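You operate a simulated robot arm through the tools that you are given. There is no shell and no other tool. Be economical: measure what you need, move in short steps, check, and stop when the job is done.

Carry out the task below with a simulated robot arm. There is one attempt and no reset: what you move stays moved.

TASK
Stand the green card bundle beside the brass weight. It goes on the side that lies toward x +0.0, y +1.0 (a direction in the base frame), with about 3 cm between them.
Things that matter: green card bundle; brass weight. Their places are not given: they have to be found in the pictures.

It is judged by the outcome, as a careful person would: the job done as asked, and still so three seconds after it is handed in. It fails if anything else is knocked over, pushed out of place, dropped, spilled or broken.

THE ROBOT
A 6-joint arm with a two-finger parallel gripper, fixed in place. Base frame: the origin is at the foot of the arm, x ahead of it, y to its left, z up; the work surface is at about z = 0. Lengths are in cm, angles in rad, forces in N, time in s.
With the tool pointing down near the work surface it reaches from about 14 to 58 cm from the base axis. Its first joint turns from -1.152 to 1.152 rad. Payload 2.1 kg.
Tool frame: the origin (TCP) lies between the finger pads and is the grasp point; the fingertips stand 3 cm ahead of it; z points along the fingers, y is the line along which they close. The gripper opens to 9.4 cm. The fingers are 2.8 cm wide and 1 cm thick; the gripper's body (5 by 9.6 cm) begins 5.5 cm behind the TCP.
Orientation is that of the tool frame in the base frame, as a unit quaternion [w, x, y, z]. With the fingers straight down and closing along the base's y, the tool's x points along the base's -x, its y along +y and its z along -z.

THE INTERFACE
- The arm moves only by the tool apply_moves. Its arguments are lists of equal length, an entry for each row: "translation": the shift along the base's x, y, z in cm, a list of three; "yaw": the turn about the base's z in rad. In form: {"translation": [[tx, ty, tz], ...], "yaw": [yaw, ...]}. A call has 1 to 12 rows; each row is the pose to reach, as a shift and turn from the pose commanded when the call began. "fingers" is the finger opening in cm, from 0 to 9.4, set as the call begins (left out, the last holds). A row lasts 0.2 s, in which the tool goes at most 5 cm and 0.15 rad; a call with a longer step from one row to the next is refused whole, and so is a gripper value outside its range. A pose out of reach is approached as far as the arm can. The call stops where the force on the tool passes 40 N (or 10 N more than at its start, if that is more) or the arm is blocked; 0.2 s more then pass. The fingers move at their own pace (about 7.2 cm/s each) and stop on an object; they squeeze with about 37 N. The grip force told is the motor's: it shows also when the fingers shut on nothing. Time passes only in rows, and 0.2 s behind the last, so rows that repeat a pose let the fingers close. It gives the time, the measured TCP pose, the force on the tool (base axes), the opening and the grip force at its end, in the units of the frame above (readings bear some noise), and new pictures: "show" is both (left out), scene, wrist or none.
- Cameras (640 x 400 px; columns grow to the right, rows downward): "scene" is fixed at [4.61, -37.11, 47.56]; the picture's right is [0.83, -0.56, 0.00], its down [-0.37, -0.55, -0.75] and it looks along [0.42, 0.62, -0.66] (base axes); focal length 267 px, centre (320, 200). "wrist" rides on the gripper at [-3.7, 0, -5.8] in the tool frame; the picture's right is [0.00, -1.00, 0.00], its down [0.97, 0.00, -0.24] and it looks along [0.24, 0.00, 0.97] (tool axes); focal length 218 px, centre (320, 200).
- pixel_to_xyz(camera, pixels): for up to 12 pixels [column, row] of the newest picture of that camera ("zoom" is the newest enlarged one), the place [x, y, z] in the base frame of the surface seen there, good to about 0.2 cm. No time passes.
- enlarge(camera, box): a new picture of the part [left, top, right, bottom] of that camera's present view, enlarged. No time passes.
- sign_off(): hands the job in; it is judged then, once.

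Work in short steps. Measure before you move; look again where a grasp or a placing could have gone wrong, and mend it. You have 60 turns and 120 pictures in all, the two below and enlarged ones among them. Open the gripper and draw the arm clear of the work before you hand the job in, unless the task says otherwise; then end with one line.

The tools are called after ">>>" by a JSON object that holds its "fn" and its "kwargs". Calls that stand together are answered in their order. apply_moves: Moves the arm, as the interface text tells. Its arguments: {"type":"object","properties":{"translation":{"type":"array","items":{"type":"array","items":{"type":"number"}}},"yaw":{"type":"array","items":{"type":"number"}},"fingers":{"type":"number"},"show":{"type":"string","enum":["both","scene","wrist","none"]}},"required":["translation","yaw"]} The other tools are called the same way: pixel_to_xyz (camera, pixels) gives the place of the surface under pixels of a picture; enlarge (camera, box) takes an enlarged picture of a part of a camera's view; sign_off () hands the job in.

At the start:

```text
clock: 0.0
ee_pos: [23.92, 13.15, 22.46]
orientation: [0.0, -0.001, 1.0, 0.001]
contact_force: [-0.5, -0.4, 0.0]
width: 9.41
gripper_force: 0.0
```

scene: 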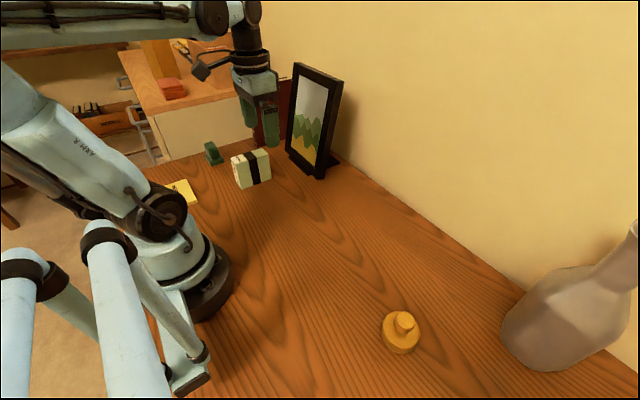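
wrist: 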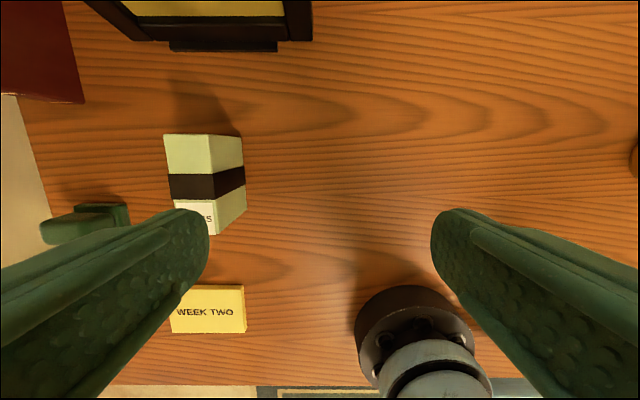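

The bundle seems to be at scene (251,168) and the brass weight at (401,332). I'll enlarge both and measure.

>>> {"fn": "enlarge", "kwargs": {"camera": "scene", "box": [190, 120, 310, 210]}}

>>> {"fn": "pixel_to_xyz", "kwargs": {"camera": "wrist", "pixels": [[167, 137], [210, 137], [242, 138], [168, 172], [213, 172], [213, 200], [245, 168], [212, 233], [245, 208], [190, 155], [228, 190]]}}

>>> {"fn": "pixel_to_xyz", "kwargs": {"camera": "scene", "pixels": [[401, 320], [384, 330], [418, 330], [400, 350], [395, 335], [235, 160], [252, 154], [268, 150], [240, 187], [270, 178], [420, 345], [385, 345]]}}

```text
4.44 times, centred on (250, 165) of scene
```

zoom: 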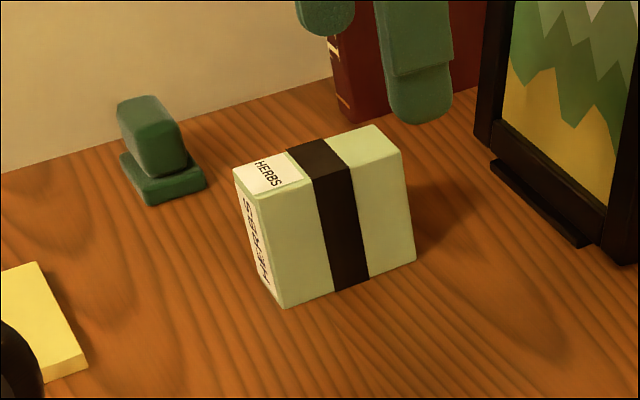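

```text
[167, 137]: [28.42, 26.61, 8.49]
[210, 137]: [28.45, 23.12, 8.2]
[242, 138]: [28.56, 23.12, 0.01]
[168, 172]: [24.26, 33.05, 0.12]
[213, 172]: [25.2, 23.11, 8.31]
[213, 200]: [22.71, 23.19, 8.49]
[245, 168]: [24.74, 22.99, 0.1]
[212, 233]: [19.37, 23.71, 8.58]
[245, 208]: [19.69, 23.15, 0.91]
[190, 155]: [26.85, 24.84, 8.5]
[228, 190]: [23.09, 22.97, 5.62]
```

```text
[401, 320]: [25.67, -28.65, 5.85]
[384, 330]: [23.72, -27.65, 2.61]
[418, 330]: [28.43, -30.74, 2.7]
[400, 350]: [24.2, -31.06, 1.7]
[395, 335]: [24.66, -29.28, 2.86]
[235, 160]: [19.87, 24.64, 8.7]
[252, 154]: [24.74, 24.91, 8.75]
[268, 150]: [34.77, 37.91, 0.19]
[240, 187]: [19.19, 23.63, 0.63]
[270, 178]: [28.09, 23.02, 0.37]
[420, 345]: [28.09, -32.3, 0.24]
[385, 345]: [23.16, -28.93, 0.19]
```

The bundle already stands upright, spanning x 19.3–28.5, y 23.1–26.6 and z up to 8.5, and it's aligned with the axes. I'll move above its centre (23.9, 24.85) with the fingers partly open.

>>> {"fn": "apply_moves", "kwargs": {"translation": [[0, 4, 0], [0, 8, 0], [0, 11.7, 0], [0, 11.7, -3.5], [0, 11.7, -7], [0, 11.7, -7]], "yaw": [0, 0, 0, 0, 0, 0], "fingers": 6.5}}

```text
clock: 1.4
ee_pos: [23.87, 24.94, 15.48]
orientation: [0.0, 0.0, 1.0, 0.0]
contact_force: [0.4, -0.5, 0.1]
width: 6.46
gripper_force: 0.1
```

scene: 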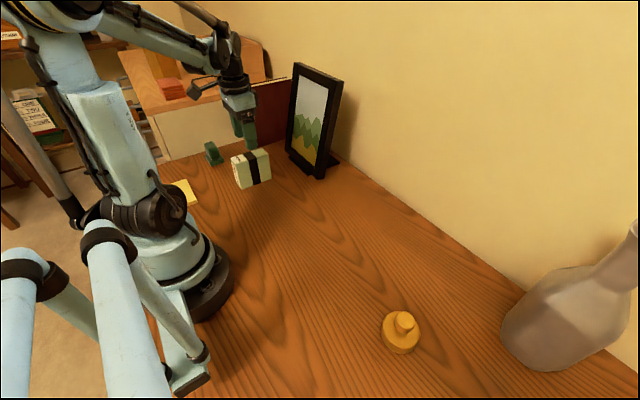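
wrist: 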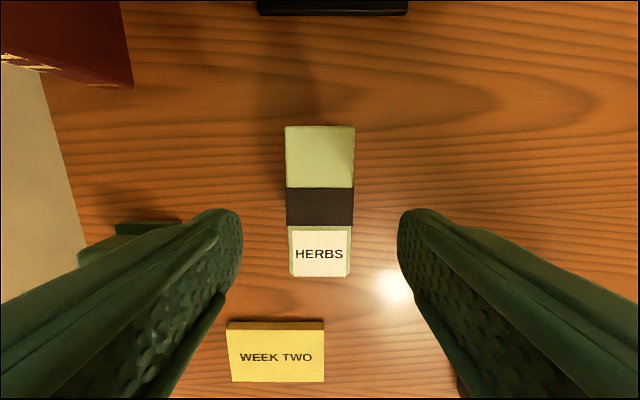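

The bundle is centred and square between the fingers. I'll check how much room there is next to the green object.

>>> {"fn": "pixel_to_xyz", "kwargs": {"camera": "wrist", "pixels": [[180, 225], [140, 228], [287, 150], [353, 150], [320, 128], [320, 275], [291, 265], [350, 265]]}}

>>> {"fn": "pixel_to_xyz", "kwargs": {"camera": "scene", "pixels": [[212, 150], [220, 162], [392, 315], [386, 322], [382, 332], [410, 352], [420, 332], [415, 342], [388, 348], [405, 315], [398, 353]]}}

```text
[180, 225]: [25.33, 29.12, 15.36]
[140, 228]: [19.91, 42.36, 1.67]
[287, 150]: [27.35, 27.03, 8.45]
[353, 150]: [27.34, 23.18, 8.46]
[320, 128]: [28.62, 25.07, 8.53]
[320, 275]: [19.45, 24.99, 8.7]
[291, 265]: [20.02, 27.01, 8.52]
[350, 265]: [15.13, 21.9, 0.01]
```

```text
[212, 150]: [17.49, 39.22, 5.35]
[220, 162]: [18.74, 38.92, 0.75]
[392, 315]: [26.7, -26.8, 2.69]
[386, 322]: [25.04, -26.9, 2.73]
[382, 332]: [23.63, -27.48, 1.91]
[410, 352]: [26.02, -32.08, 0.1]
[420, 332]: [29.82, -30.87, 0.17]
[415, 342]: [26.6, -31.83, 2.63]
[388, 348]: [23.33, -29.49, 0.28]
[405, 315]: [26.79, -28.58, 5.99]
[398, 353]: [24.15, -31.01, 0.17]
```

There is plenty of clearance. I'll descend to z≈5.

>>> {"fn": "apply_moves", "kwargs": {"translation": [[0, 0.1, -3.5], [0, 0.1, -7], [0, 0.1, -9], [0, 0.1, -10.4], [0, 0.1, -10.4]], "yaw": [0, 0, 0, 0, 0], "show": "wrist"}}

>>> {"fn": "apply_moves", "kwargs": {"translation": [[0, 0, 0], [0, 0, 0], [0, 0, 0], [0, 0, 0]], "yaw": [0, 0, 0, 0], "fingers": 2.5, "show": "both"}}

```text
clock: 2.6
ee_pos: [24.02, 25.0, 5.01]
orientation: [0.001, -0.001, 1.0, 0.001]
contact_force: [1.0, -0.7, 0.0]
width: 6.48
gripper_force: 0.0
```

wrist: 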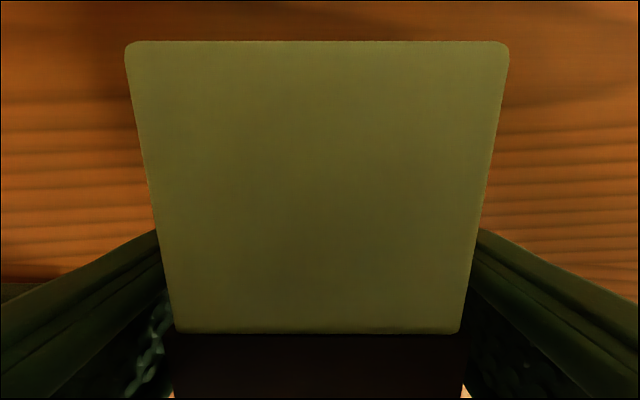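

```text
clock: 3.6
ee_pos: [24.02, 24.99, 4.99]
orientation: [0.0, -0.001, 1.0, 0.001]
contact_force: [-0.4, -0.5, 0.5]
width: 4.4
gripper_force: 37.4
```

scene: 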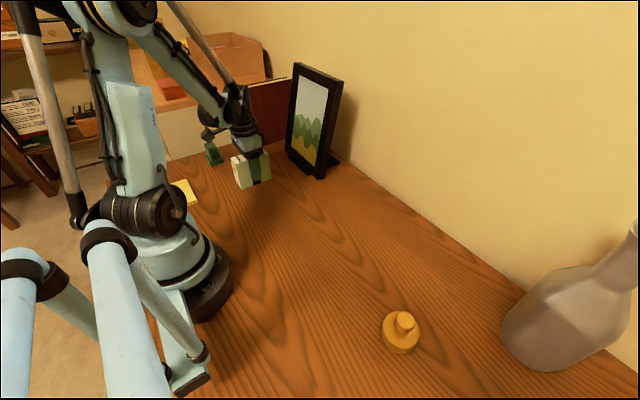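
wrist: 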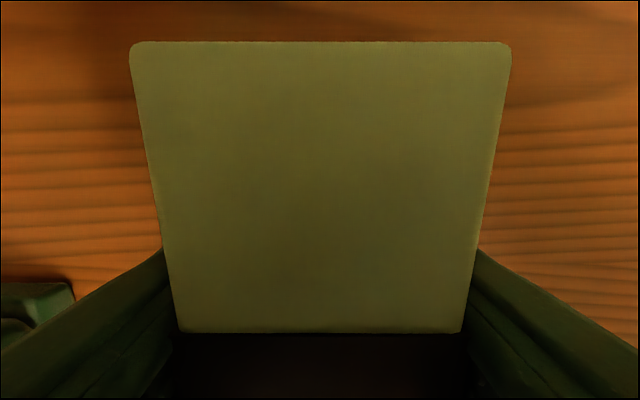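

It's gripped at 4.4 cm across the band. I'll lift slowly and check.

>>> {"fn": "apply_moves", "kwargs": {"translation": [[0, 0, 1], [0, 0, 2.5], [0, 0, 5], [0, 0, 7.5], [0, 0, 10], [0, 0, 11], [0, 0, 11]], "yaw": [0, 0, 0, 0, 0, 0, 0], "show": "both"}}

```text
clock: 5.2
ee_pos: [23.91, 24.97, 16.07]
orientation: [0.0, -0.001, 1.0, 0.001]
contact_force: [-0.6, 0.2, -1.9]
width: 4.41
gripper_force: 37.1
```

scene: 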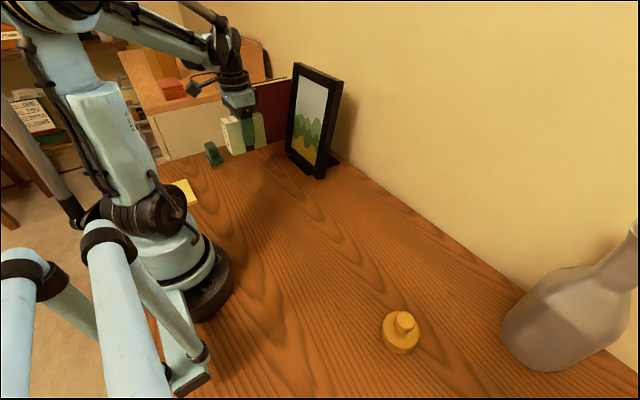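
wrist: 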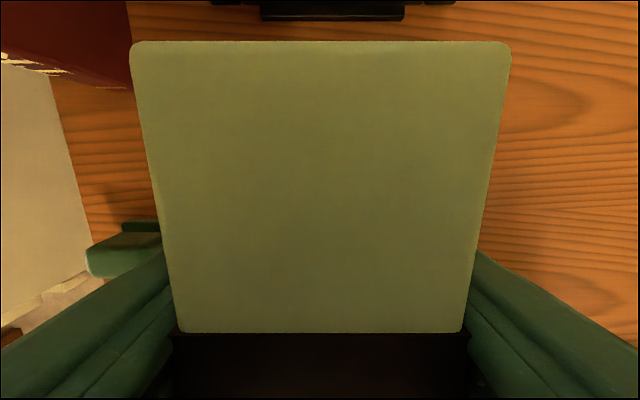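

The bundle is lifted and steady. I'll measure the weight precisely on a zoom.

>>> {"fn": "enlarge", "kwargs": {"camera": "scene", "box": [368, 300, 432, 365]}}

```text
6.15 times, centred on (400, 332) of scene
```

zoom: 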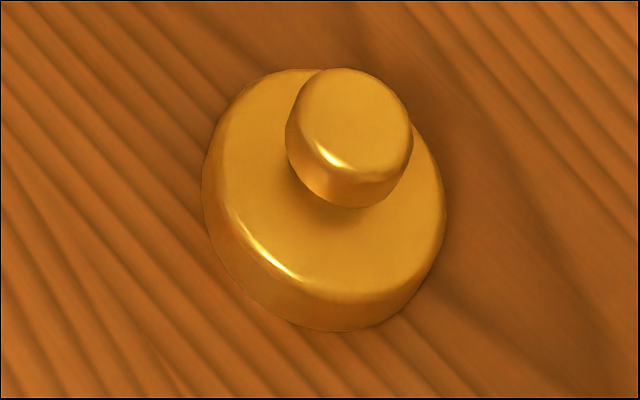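

>>> {"fn": "pixel_to_xyz", "kwargs": {"camera": "zoom", "pixels": [[290, 73], [250, 88], [225, 115], [208, 160], [207, 220], [250, 295], [320, 328], [380, 322], [420, 290], [442, 220], [435, 160], [355, 115]]}}

```text
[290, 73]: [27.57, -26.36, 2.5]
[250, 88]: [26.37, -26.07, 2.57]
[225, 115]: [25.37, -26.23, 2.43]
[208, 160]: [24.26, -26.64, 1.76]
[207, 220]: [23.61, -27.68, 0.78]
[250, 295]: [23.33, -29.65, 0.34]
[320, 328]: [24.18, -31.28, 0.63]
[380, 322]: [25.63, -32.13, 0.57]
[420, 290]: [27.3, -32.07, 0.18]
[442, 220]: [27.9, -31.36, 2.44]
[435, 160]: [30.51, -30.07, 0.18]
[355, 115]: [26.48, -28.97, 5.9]
```

The weight's centre is about (26.3, -29.1) with radius about 3.05, so its +y edge is near y=-26.05. The bundle's near face should be at about -23.05, which puts the TCP at (26.3, -20.9). I'll carry it across at z=16.

>>> {"fn": "apply_moves", "kwargs": {"translation": [[0, -2, 0], [0, -6, 0], [0.3, -10.5, 0], [0.6, -15, 0], [0.9, -19.5, 0], [1.2, -24, 0], [1.5, -28.5, 0], [1.8, -33, 0], [2, -37.5, 0], [2.2, -41.5, 0], [2.3, -44.5, 0], [2.3, -45.9, 0]], "yaw": [0, 0, 0, 0, 0, 0, 0, 0, 0, 0, 0, 0], "show": "both"}}

```text
clock: 7.8
ee_pos: [26.3, -20.89, 16.05]
orientation: [0.001, -0.001, 1.0, 0.001]
contact_force: [-0.7, 0.9, -1.6]
width: 4.39
gripper_force: 36.9
```

scene: 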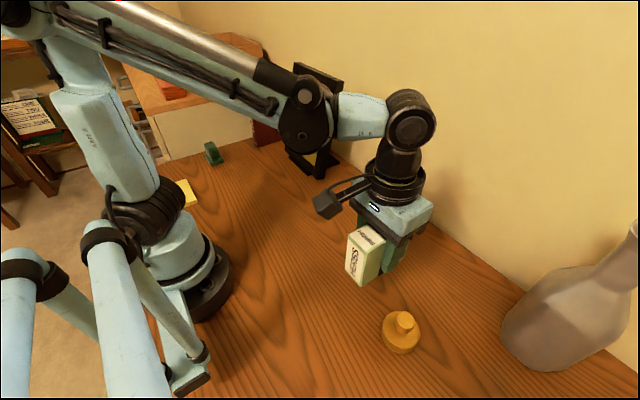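
wrist: 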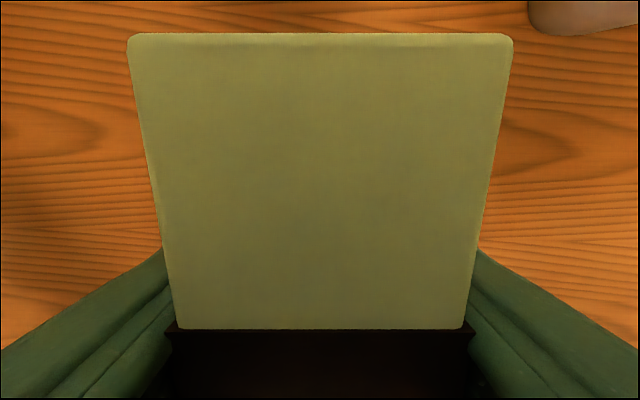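

The view of the bundle in the grip changed slightly (far edge row 41 to 33), so it may have pitched a little. I'll lower it to just above the table and measure.

>>> {"fn": "apply_moves", "kwargs": {"translation": [[0, 0, -2], [0, 0, -5], [0, 0, -8], [0, 0, -9.5], [0, 0, -10], [0, 0, -10]], "yaw": [0, 0, 0, 0, 0, 0], "show": "both"}}

>>> {"fn": "enlarge", "kwargs": {"camera": "scene", "box": [330, 240, 450, 370]}}

```text
clock: 9.2
ee_pos: [26.35, -21.02, 6.14]
orientation: [0.001, -0.001, 1.0, 0.002]
contact_force: [0.6, 0.6, -1.3]
width: 4.4
gripper_force: 37.4
```

scene: 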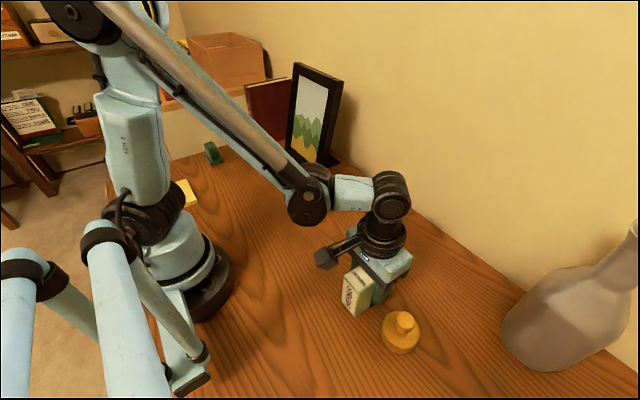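
wrist: 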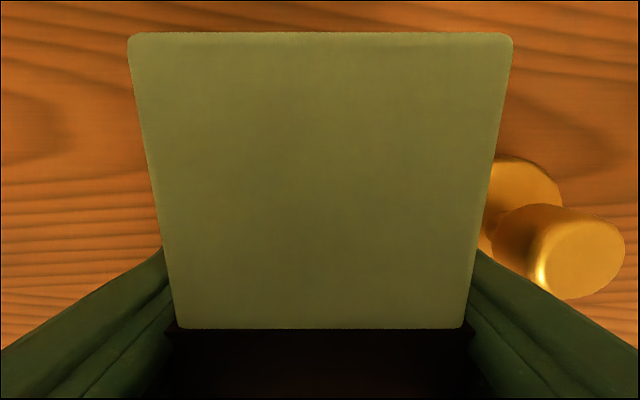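

```text
3.08 times, centred on (390, 305) of scene
```

zoom: 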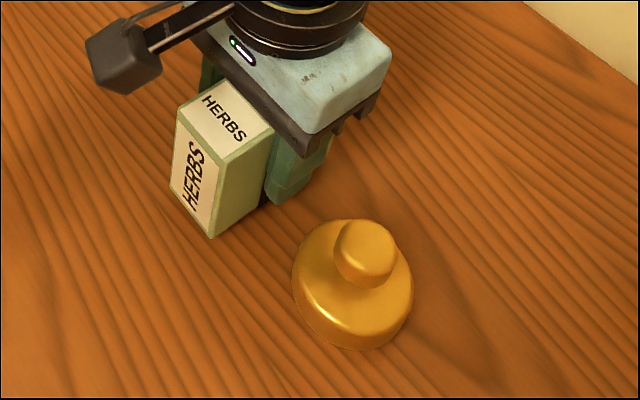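

Next I'll measure the near-face and weight edges, along with the bundle's corners.

>>> {"fn": "pixel_to_xyz", "kwargs": {"camera": "zoom", "pixels": [[182, 110], [218, 158], [222, 150], [270, 130], [214, 232], [258, 203], [240, 190], [172, 187], [305, 240], [340, 222]]}}

>>> {"fn": "pixel_to_xyz", "kwargs": {"camera": "wrist", "pixels": [[320, 40], [320, 200], [320, 320], [510, 60], [470, 320], [135, 60], [500, 180], [495, 220], [545, 185]]}}

```text
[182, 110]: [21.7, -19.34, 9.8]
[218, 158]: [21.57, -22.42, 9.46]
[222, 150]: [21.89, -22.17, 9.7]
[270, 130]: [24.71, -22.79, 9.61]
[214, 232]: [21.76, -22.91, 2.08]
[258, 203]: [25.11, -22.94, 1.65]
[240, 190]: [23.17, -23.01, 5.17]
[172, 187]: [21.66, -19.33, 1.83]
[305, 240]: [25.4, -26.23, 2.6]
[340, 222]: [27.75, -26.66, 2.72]
```

```text
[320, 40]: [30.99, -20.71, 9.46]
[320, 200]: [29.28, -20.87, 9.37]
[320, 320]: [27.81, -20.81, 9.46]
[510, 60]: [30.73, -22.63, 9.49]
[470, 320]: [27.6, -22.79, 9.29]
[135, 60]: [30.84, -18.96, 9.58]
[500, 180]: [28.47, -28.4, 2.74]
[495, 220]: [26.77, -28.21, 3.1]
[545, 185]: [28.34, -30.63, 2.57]
```

The near face is at y=-22.95 and the weight's edge at about -26.05, so the gap is about 3 cm. The top is level to within about 2 mm, so I'll set it down gently.

>>> {"fn": "apply_moves", "kwargs": {"translation": [[0, 0, -0.5], [0, 0, -0.8], [0, 0, -1.0], [0, 0, -1.15], [0, 0, -1.15]], "yaw": [0, 0, 0, 0, 0], "show": "wrist"}}

```text
clock: 10.4
ee_pos: [26.29, -20.88, 5.03]
orientation: [0.0, -0.002, 1.0, 0.001]
contact_force: [-0.3, 0.8, 28.4]
width: 4.41
gripper_force: 37.3
```

wrist: 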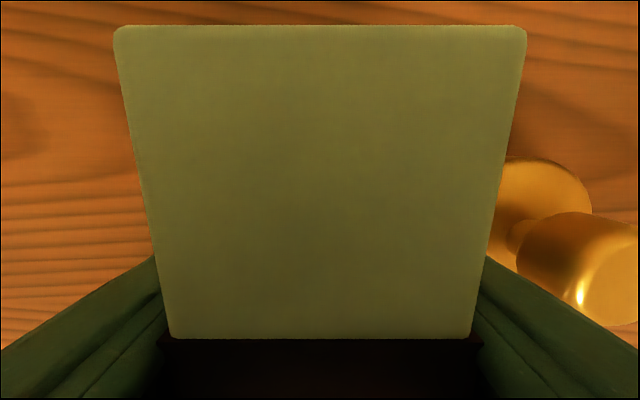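

There's 28 N of upward force, so it's on the table. I'll ease up a little, then open the fingers partway to stay clear of the weight.

>>> {"fn": "apply_moves", "kwargs": {"translation": [[0, 0, 0.15], [0, 0, 0.15]], "yaw": [0, 0], "show": "none"}}

>>> {"fn": "apply_moves", "kwargs": {"translation": [[0, 0, 0], [0, 0, 0], [0, 0, 0]], "yaw": [0, 0, 0], "fingers": 6.2, "show": "both"}}

```text
clock: 11.0
ee_pos: [26.26, -20.88, 5.08]
orientation: [0.0, -0.001, 1.0, 0.001]
contact_force: [-0.2, -0.6, -1.4]
width: 4.39
gripper_force: 36.2
```

```text
clock: 11.8
ee_pos: [26.32, -20.94, 5.01]
orientation: [0.0, -0.002, 1.0, 0.001]
contact_force: [0.3, 0.3, -0.3]
width: 6.19
gripper_force: 0.1
```

scene: 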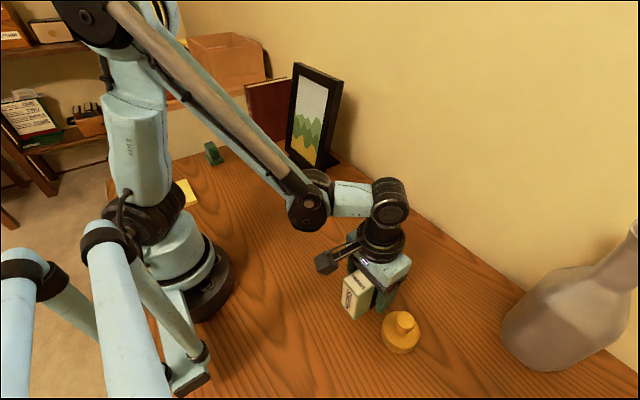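
wrist: 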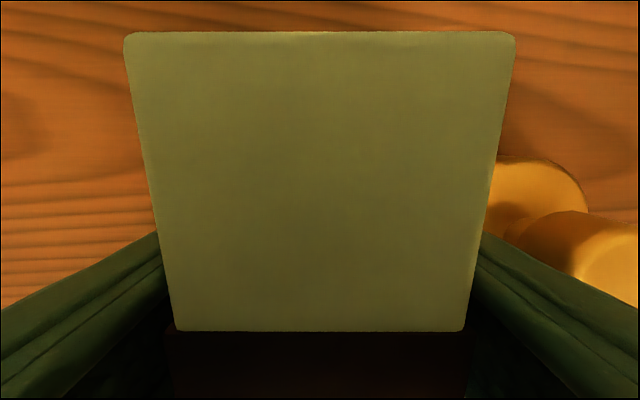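

It's released, and the weight hasn't moved. I'll rise straight up and then move away toward +y.

>>> {"fn": "apply_moves", "kwargs": {"translation": [[0, 0, 1.5], [0, 0, 4], [0, 0, 8], [0, 0, 12], [0, 0, 15], [0, 4, 15], [0, 8, 15], [0, 12, 15], [0, 16, 15], [0, 20, 15], [0, 20, 15]], "yaw": [0, 0, 0, 0, 0, 0, 0, 0, 0, 0, 0], "show": "scene"}}

>>> {"fn": "enlarge", "kwargs": {"camera": "scene", "box": [330, 240, 450, 370]}}

```text
clock: 14.2
ee_pos: [26.23, -0.92, 20.13]
orientation: [0.0, -0.001, 1.0, 0.001]
contact_force: [0.7, 0.3, 0.6]
width: 6.18
gripper_force: 0.2
```

scene: 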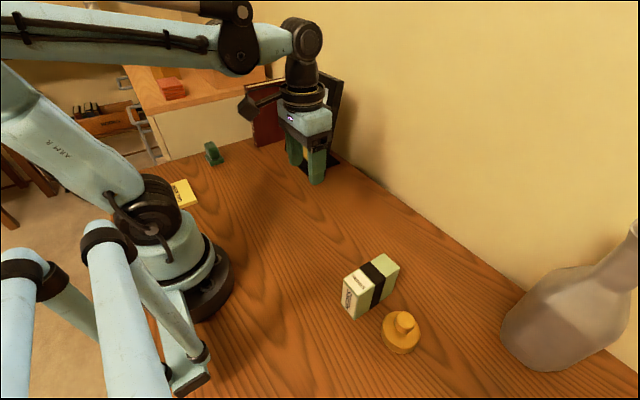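

```text
3.08 times, centred on (390, 305) of scene
```

zoom: 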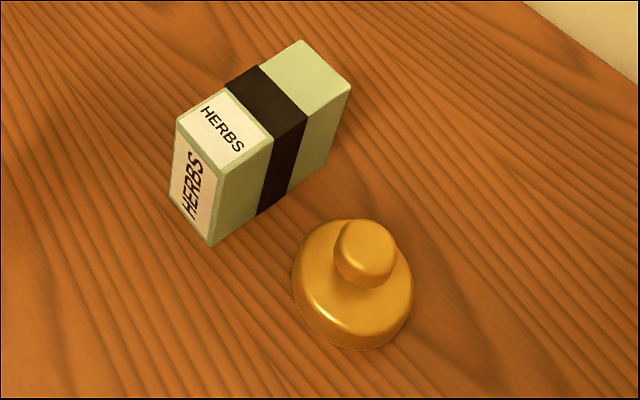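

The bundle stands upright beside the weight. I'll check the final gap.

>>> {"fn": "pixel_to_xyz", "kwargs": {"camera": "zoom", "pixels": [[222, 172], [345, 90], [214, 240], [258, 205], [320, 165], [290, 190], [185, 115], [300, 48], [298, 250], [310, 235], [330, 223]]}}

```text
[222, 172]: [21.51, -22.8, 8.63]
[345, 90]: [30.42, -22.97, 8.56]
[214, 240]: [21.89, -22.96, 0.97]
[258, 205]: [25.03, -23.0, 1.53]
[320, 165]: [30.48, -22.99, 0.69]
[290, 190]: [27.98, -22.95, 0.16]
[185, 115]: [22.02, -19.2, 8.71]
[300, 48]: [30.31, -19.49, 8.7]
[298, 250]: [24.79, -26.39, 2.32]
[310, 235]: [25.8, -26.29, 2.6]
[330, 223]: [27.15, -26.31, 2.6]
```

The gap is about 3.1 cm, the bundle is centred on the weight in x, and the arm is clear, so I'll hand it in.

>>> {"fn": "sign_off", "kwargs": {}}

```text
The job is handed in.
```

The green card bundle now stands upright on the brass weight's +y side, about 3 cm from it, and I saw nothing else disturbed.
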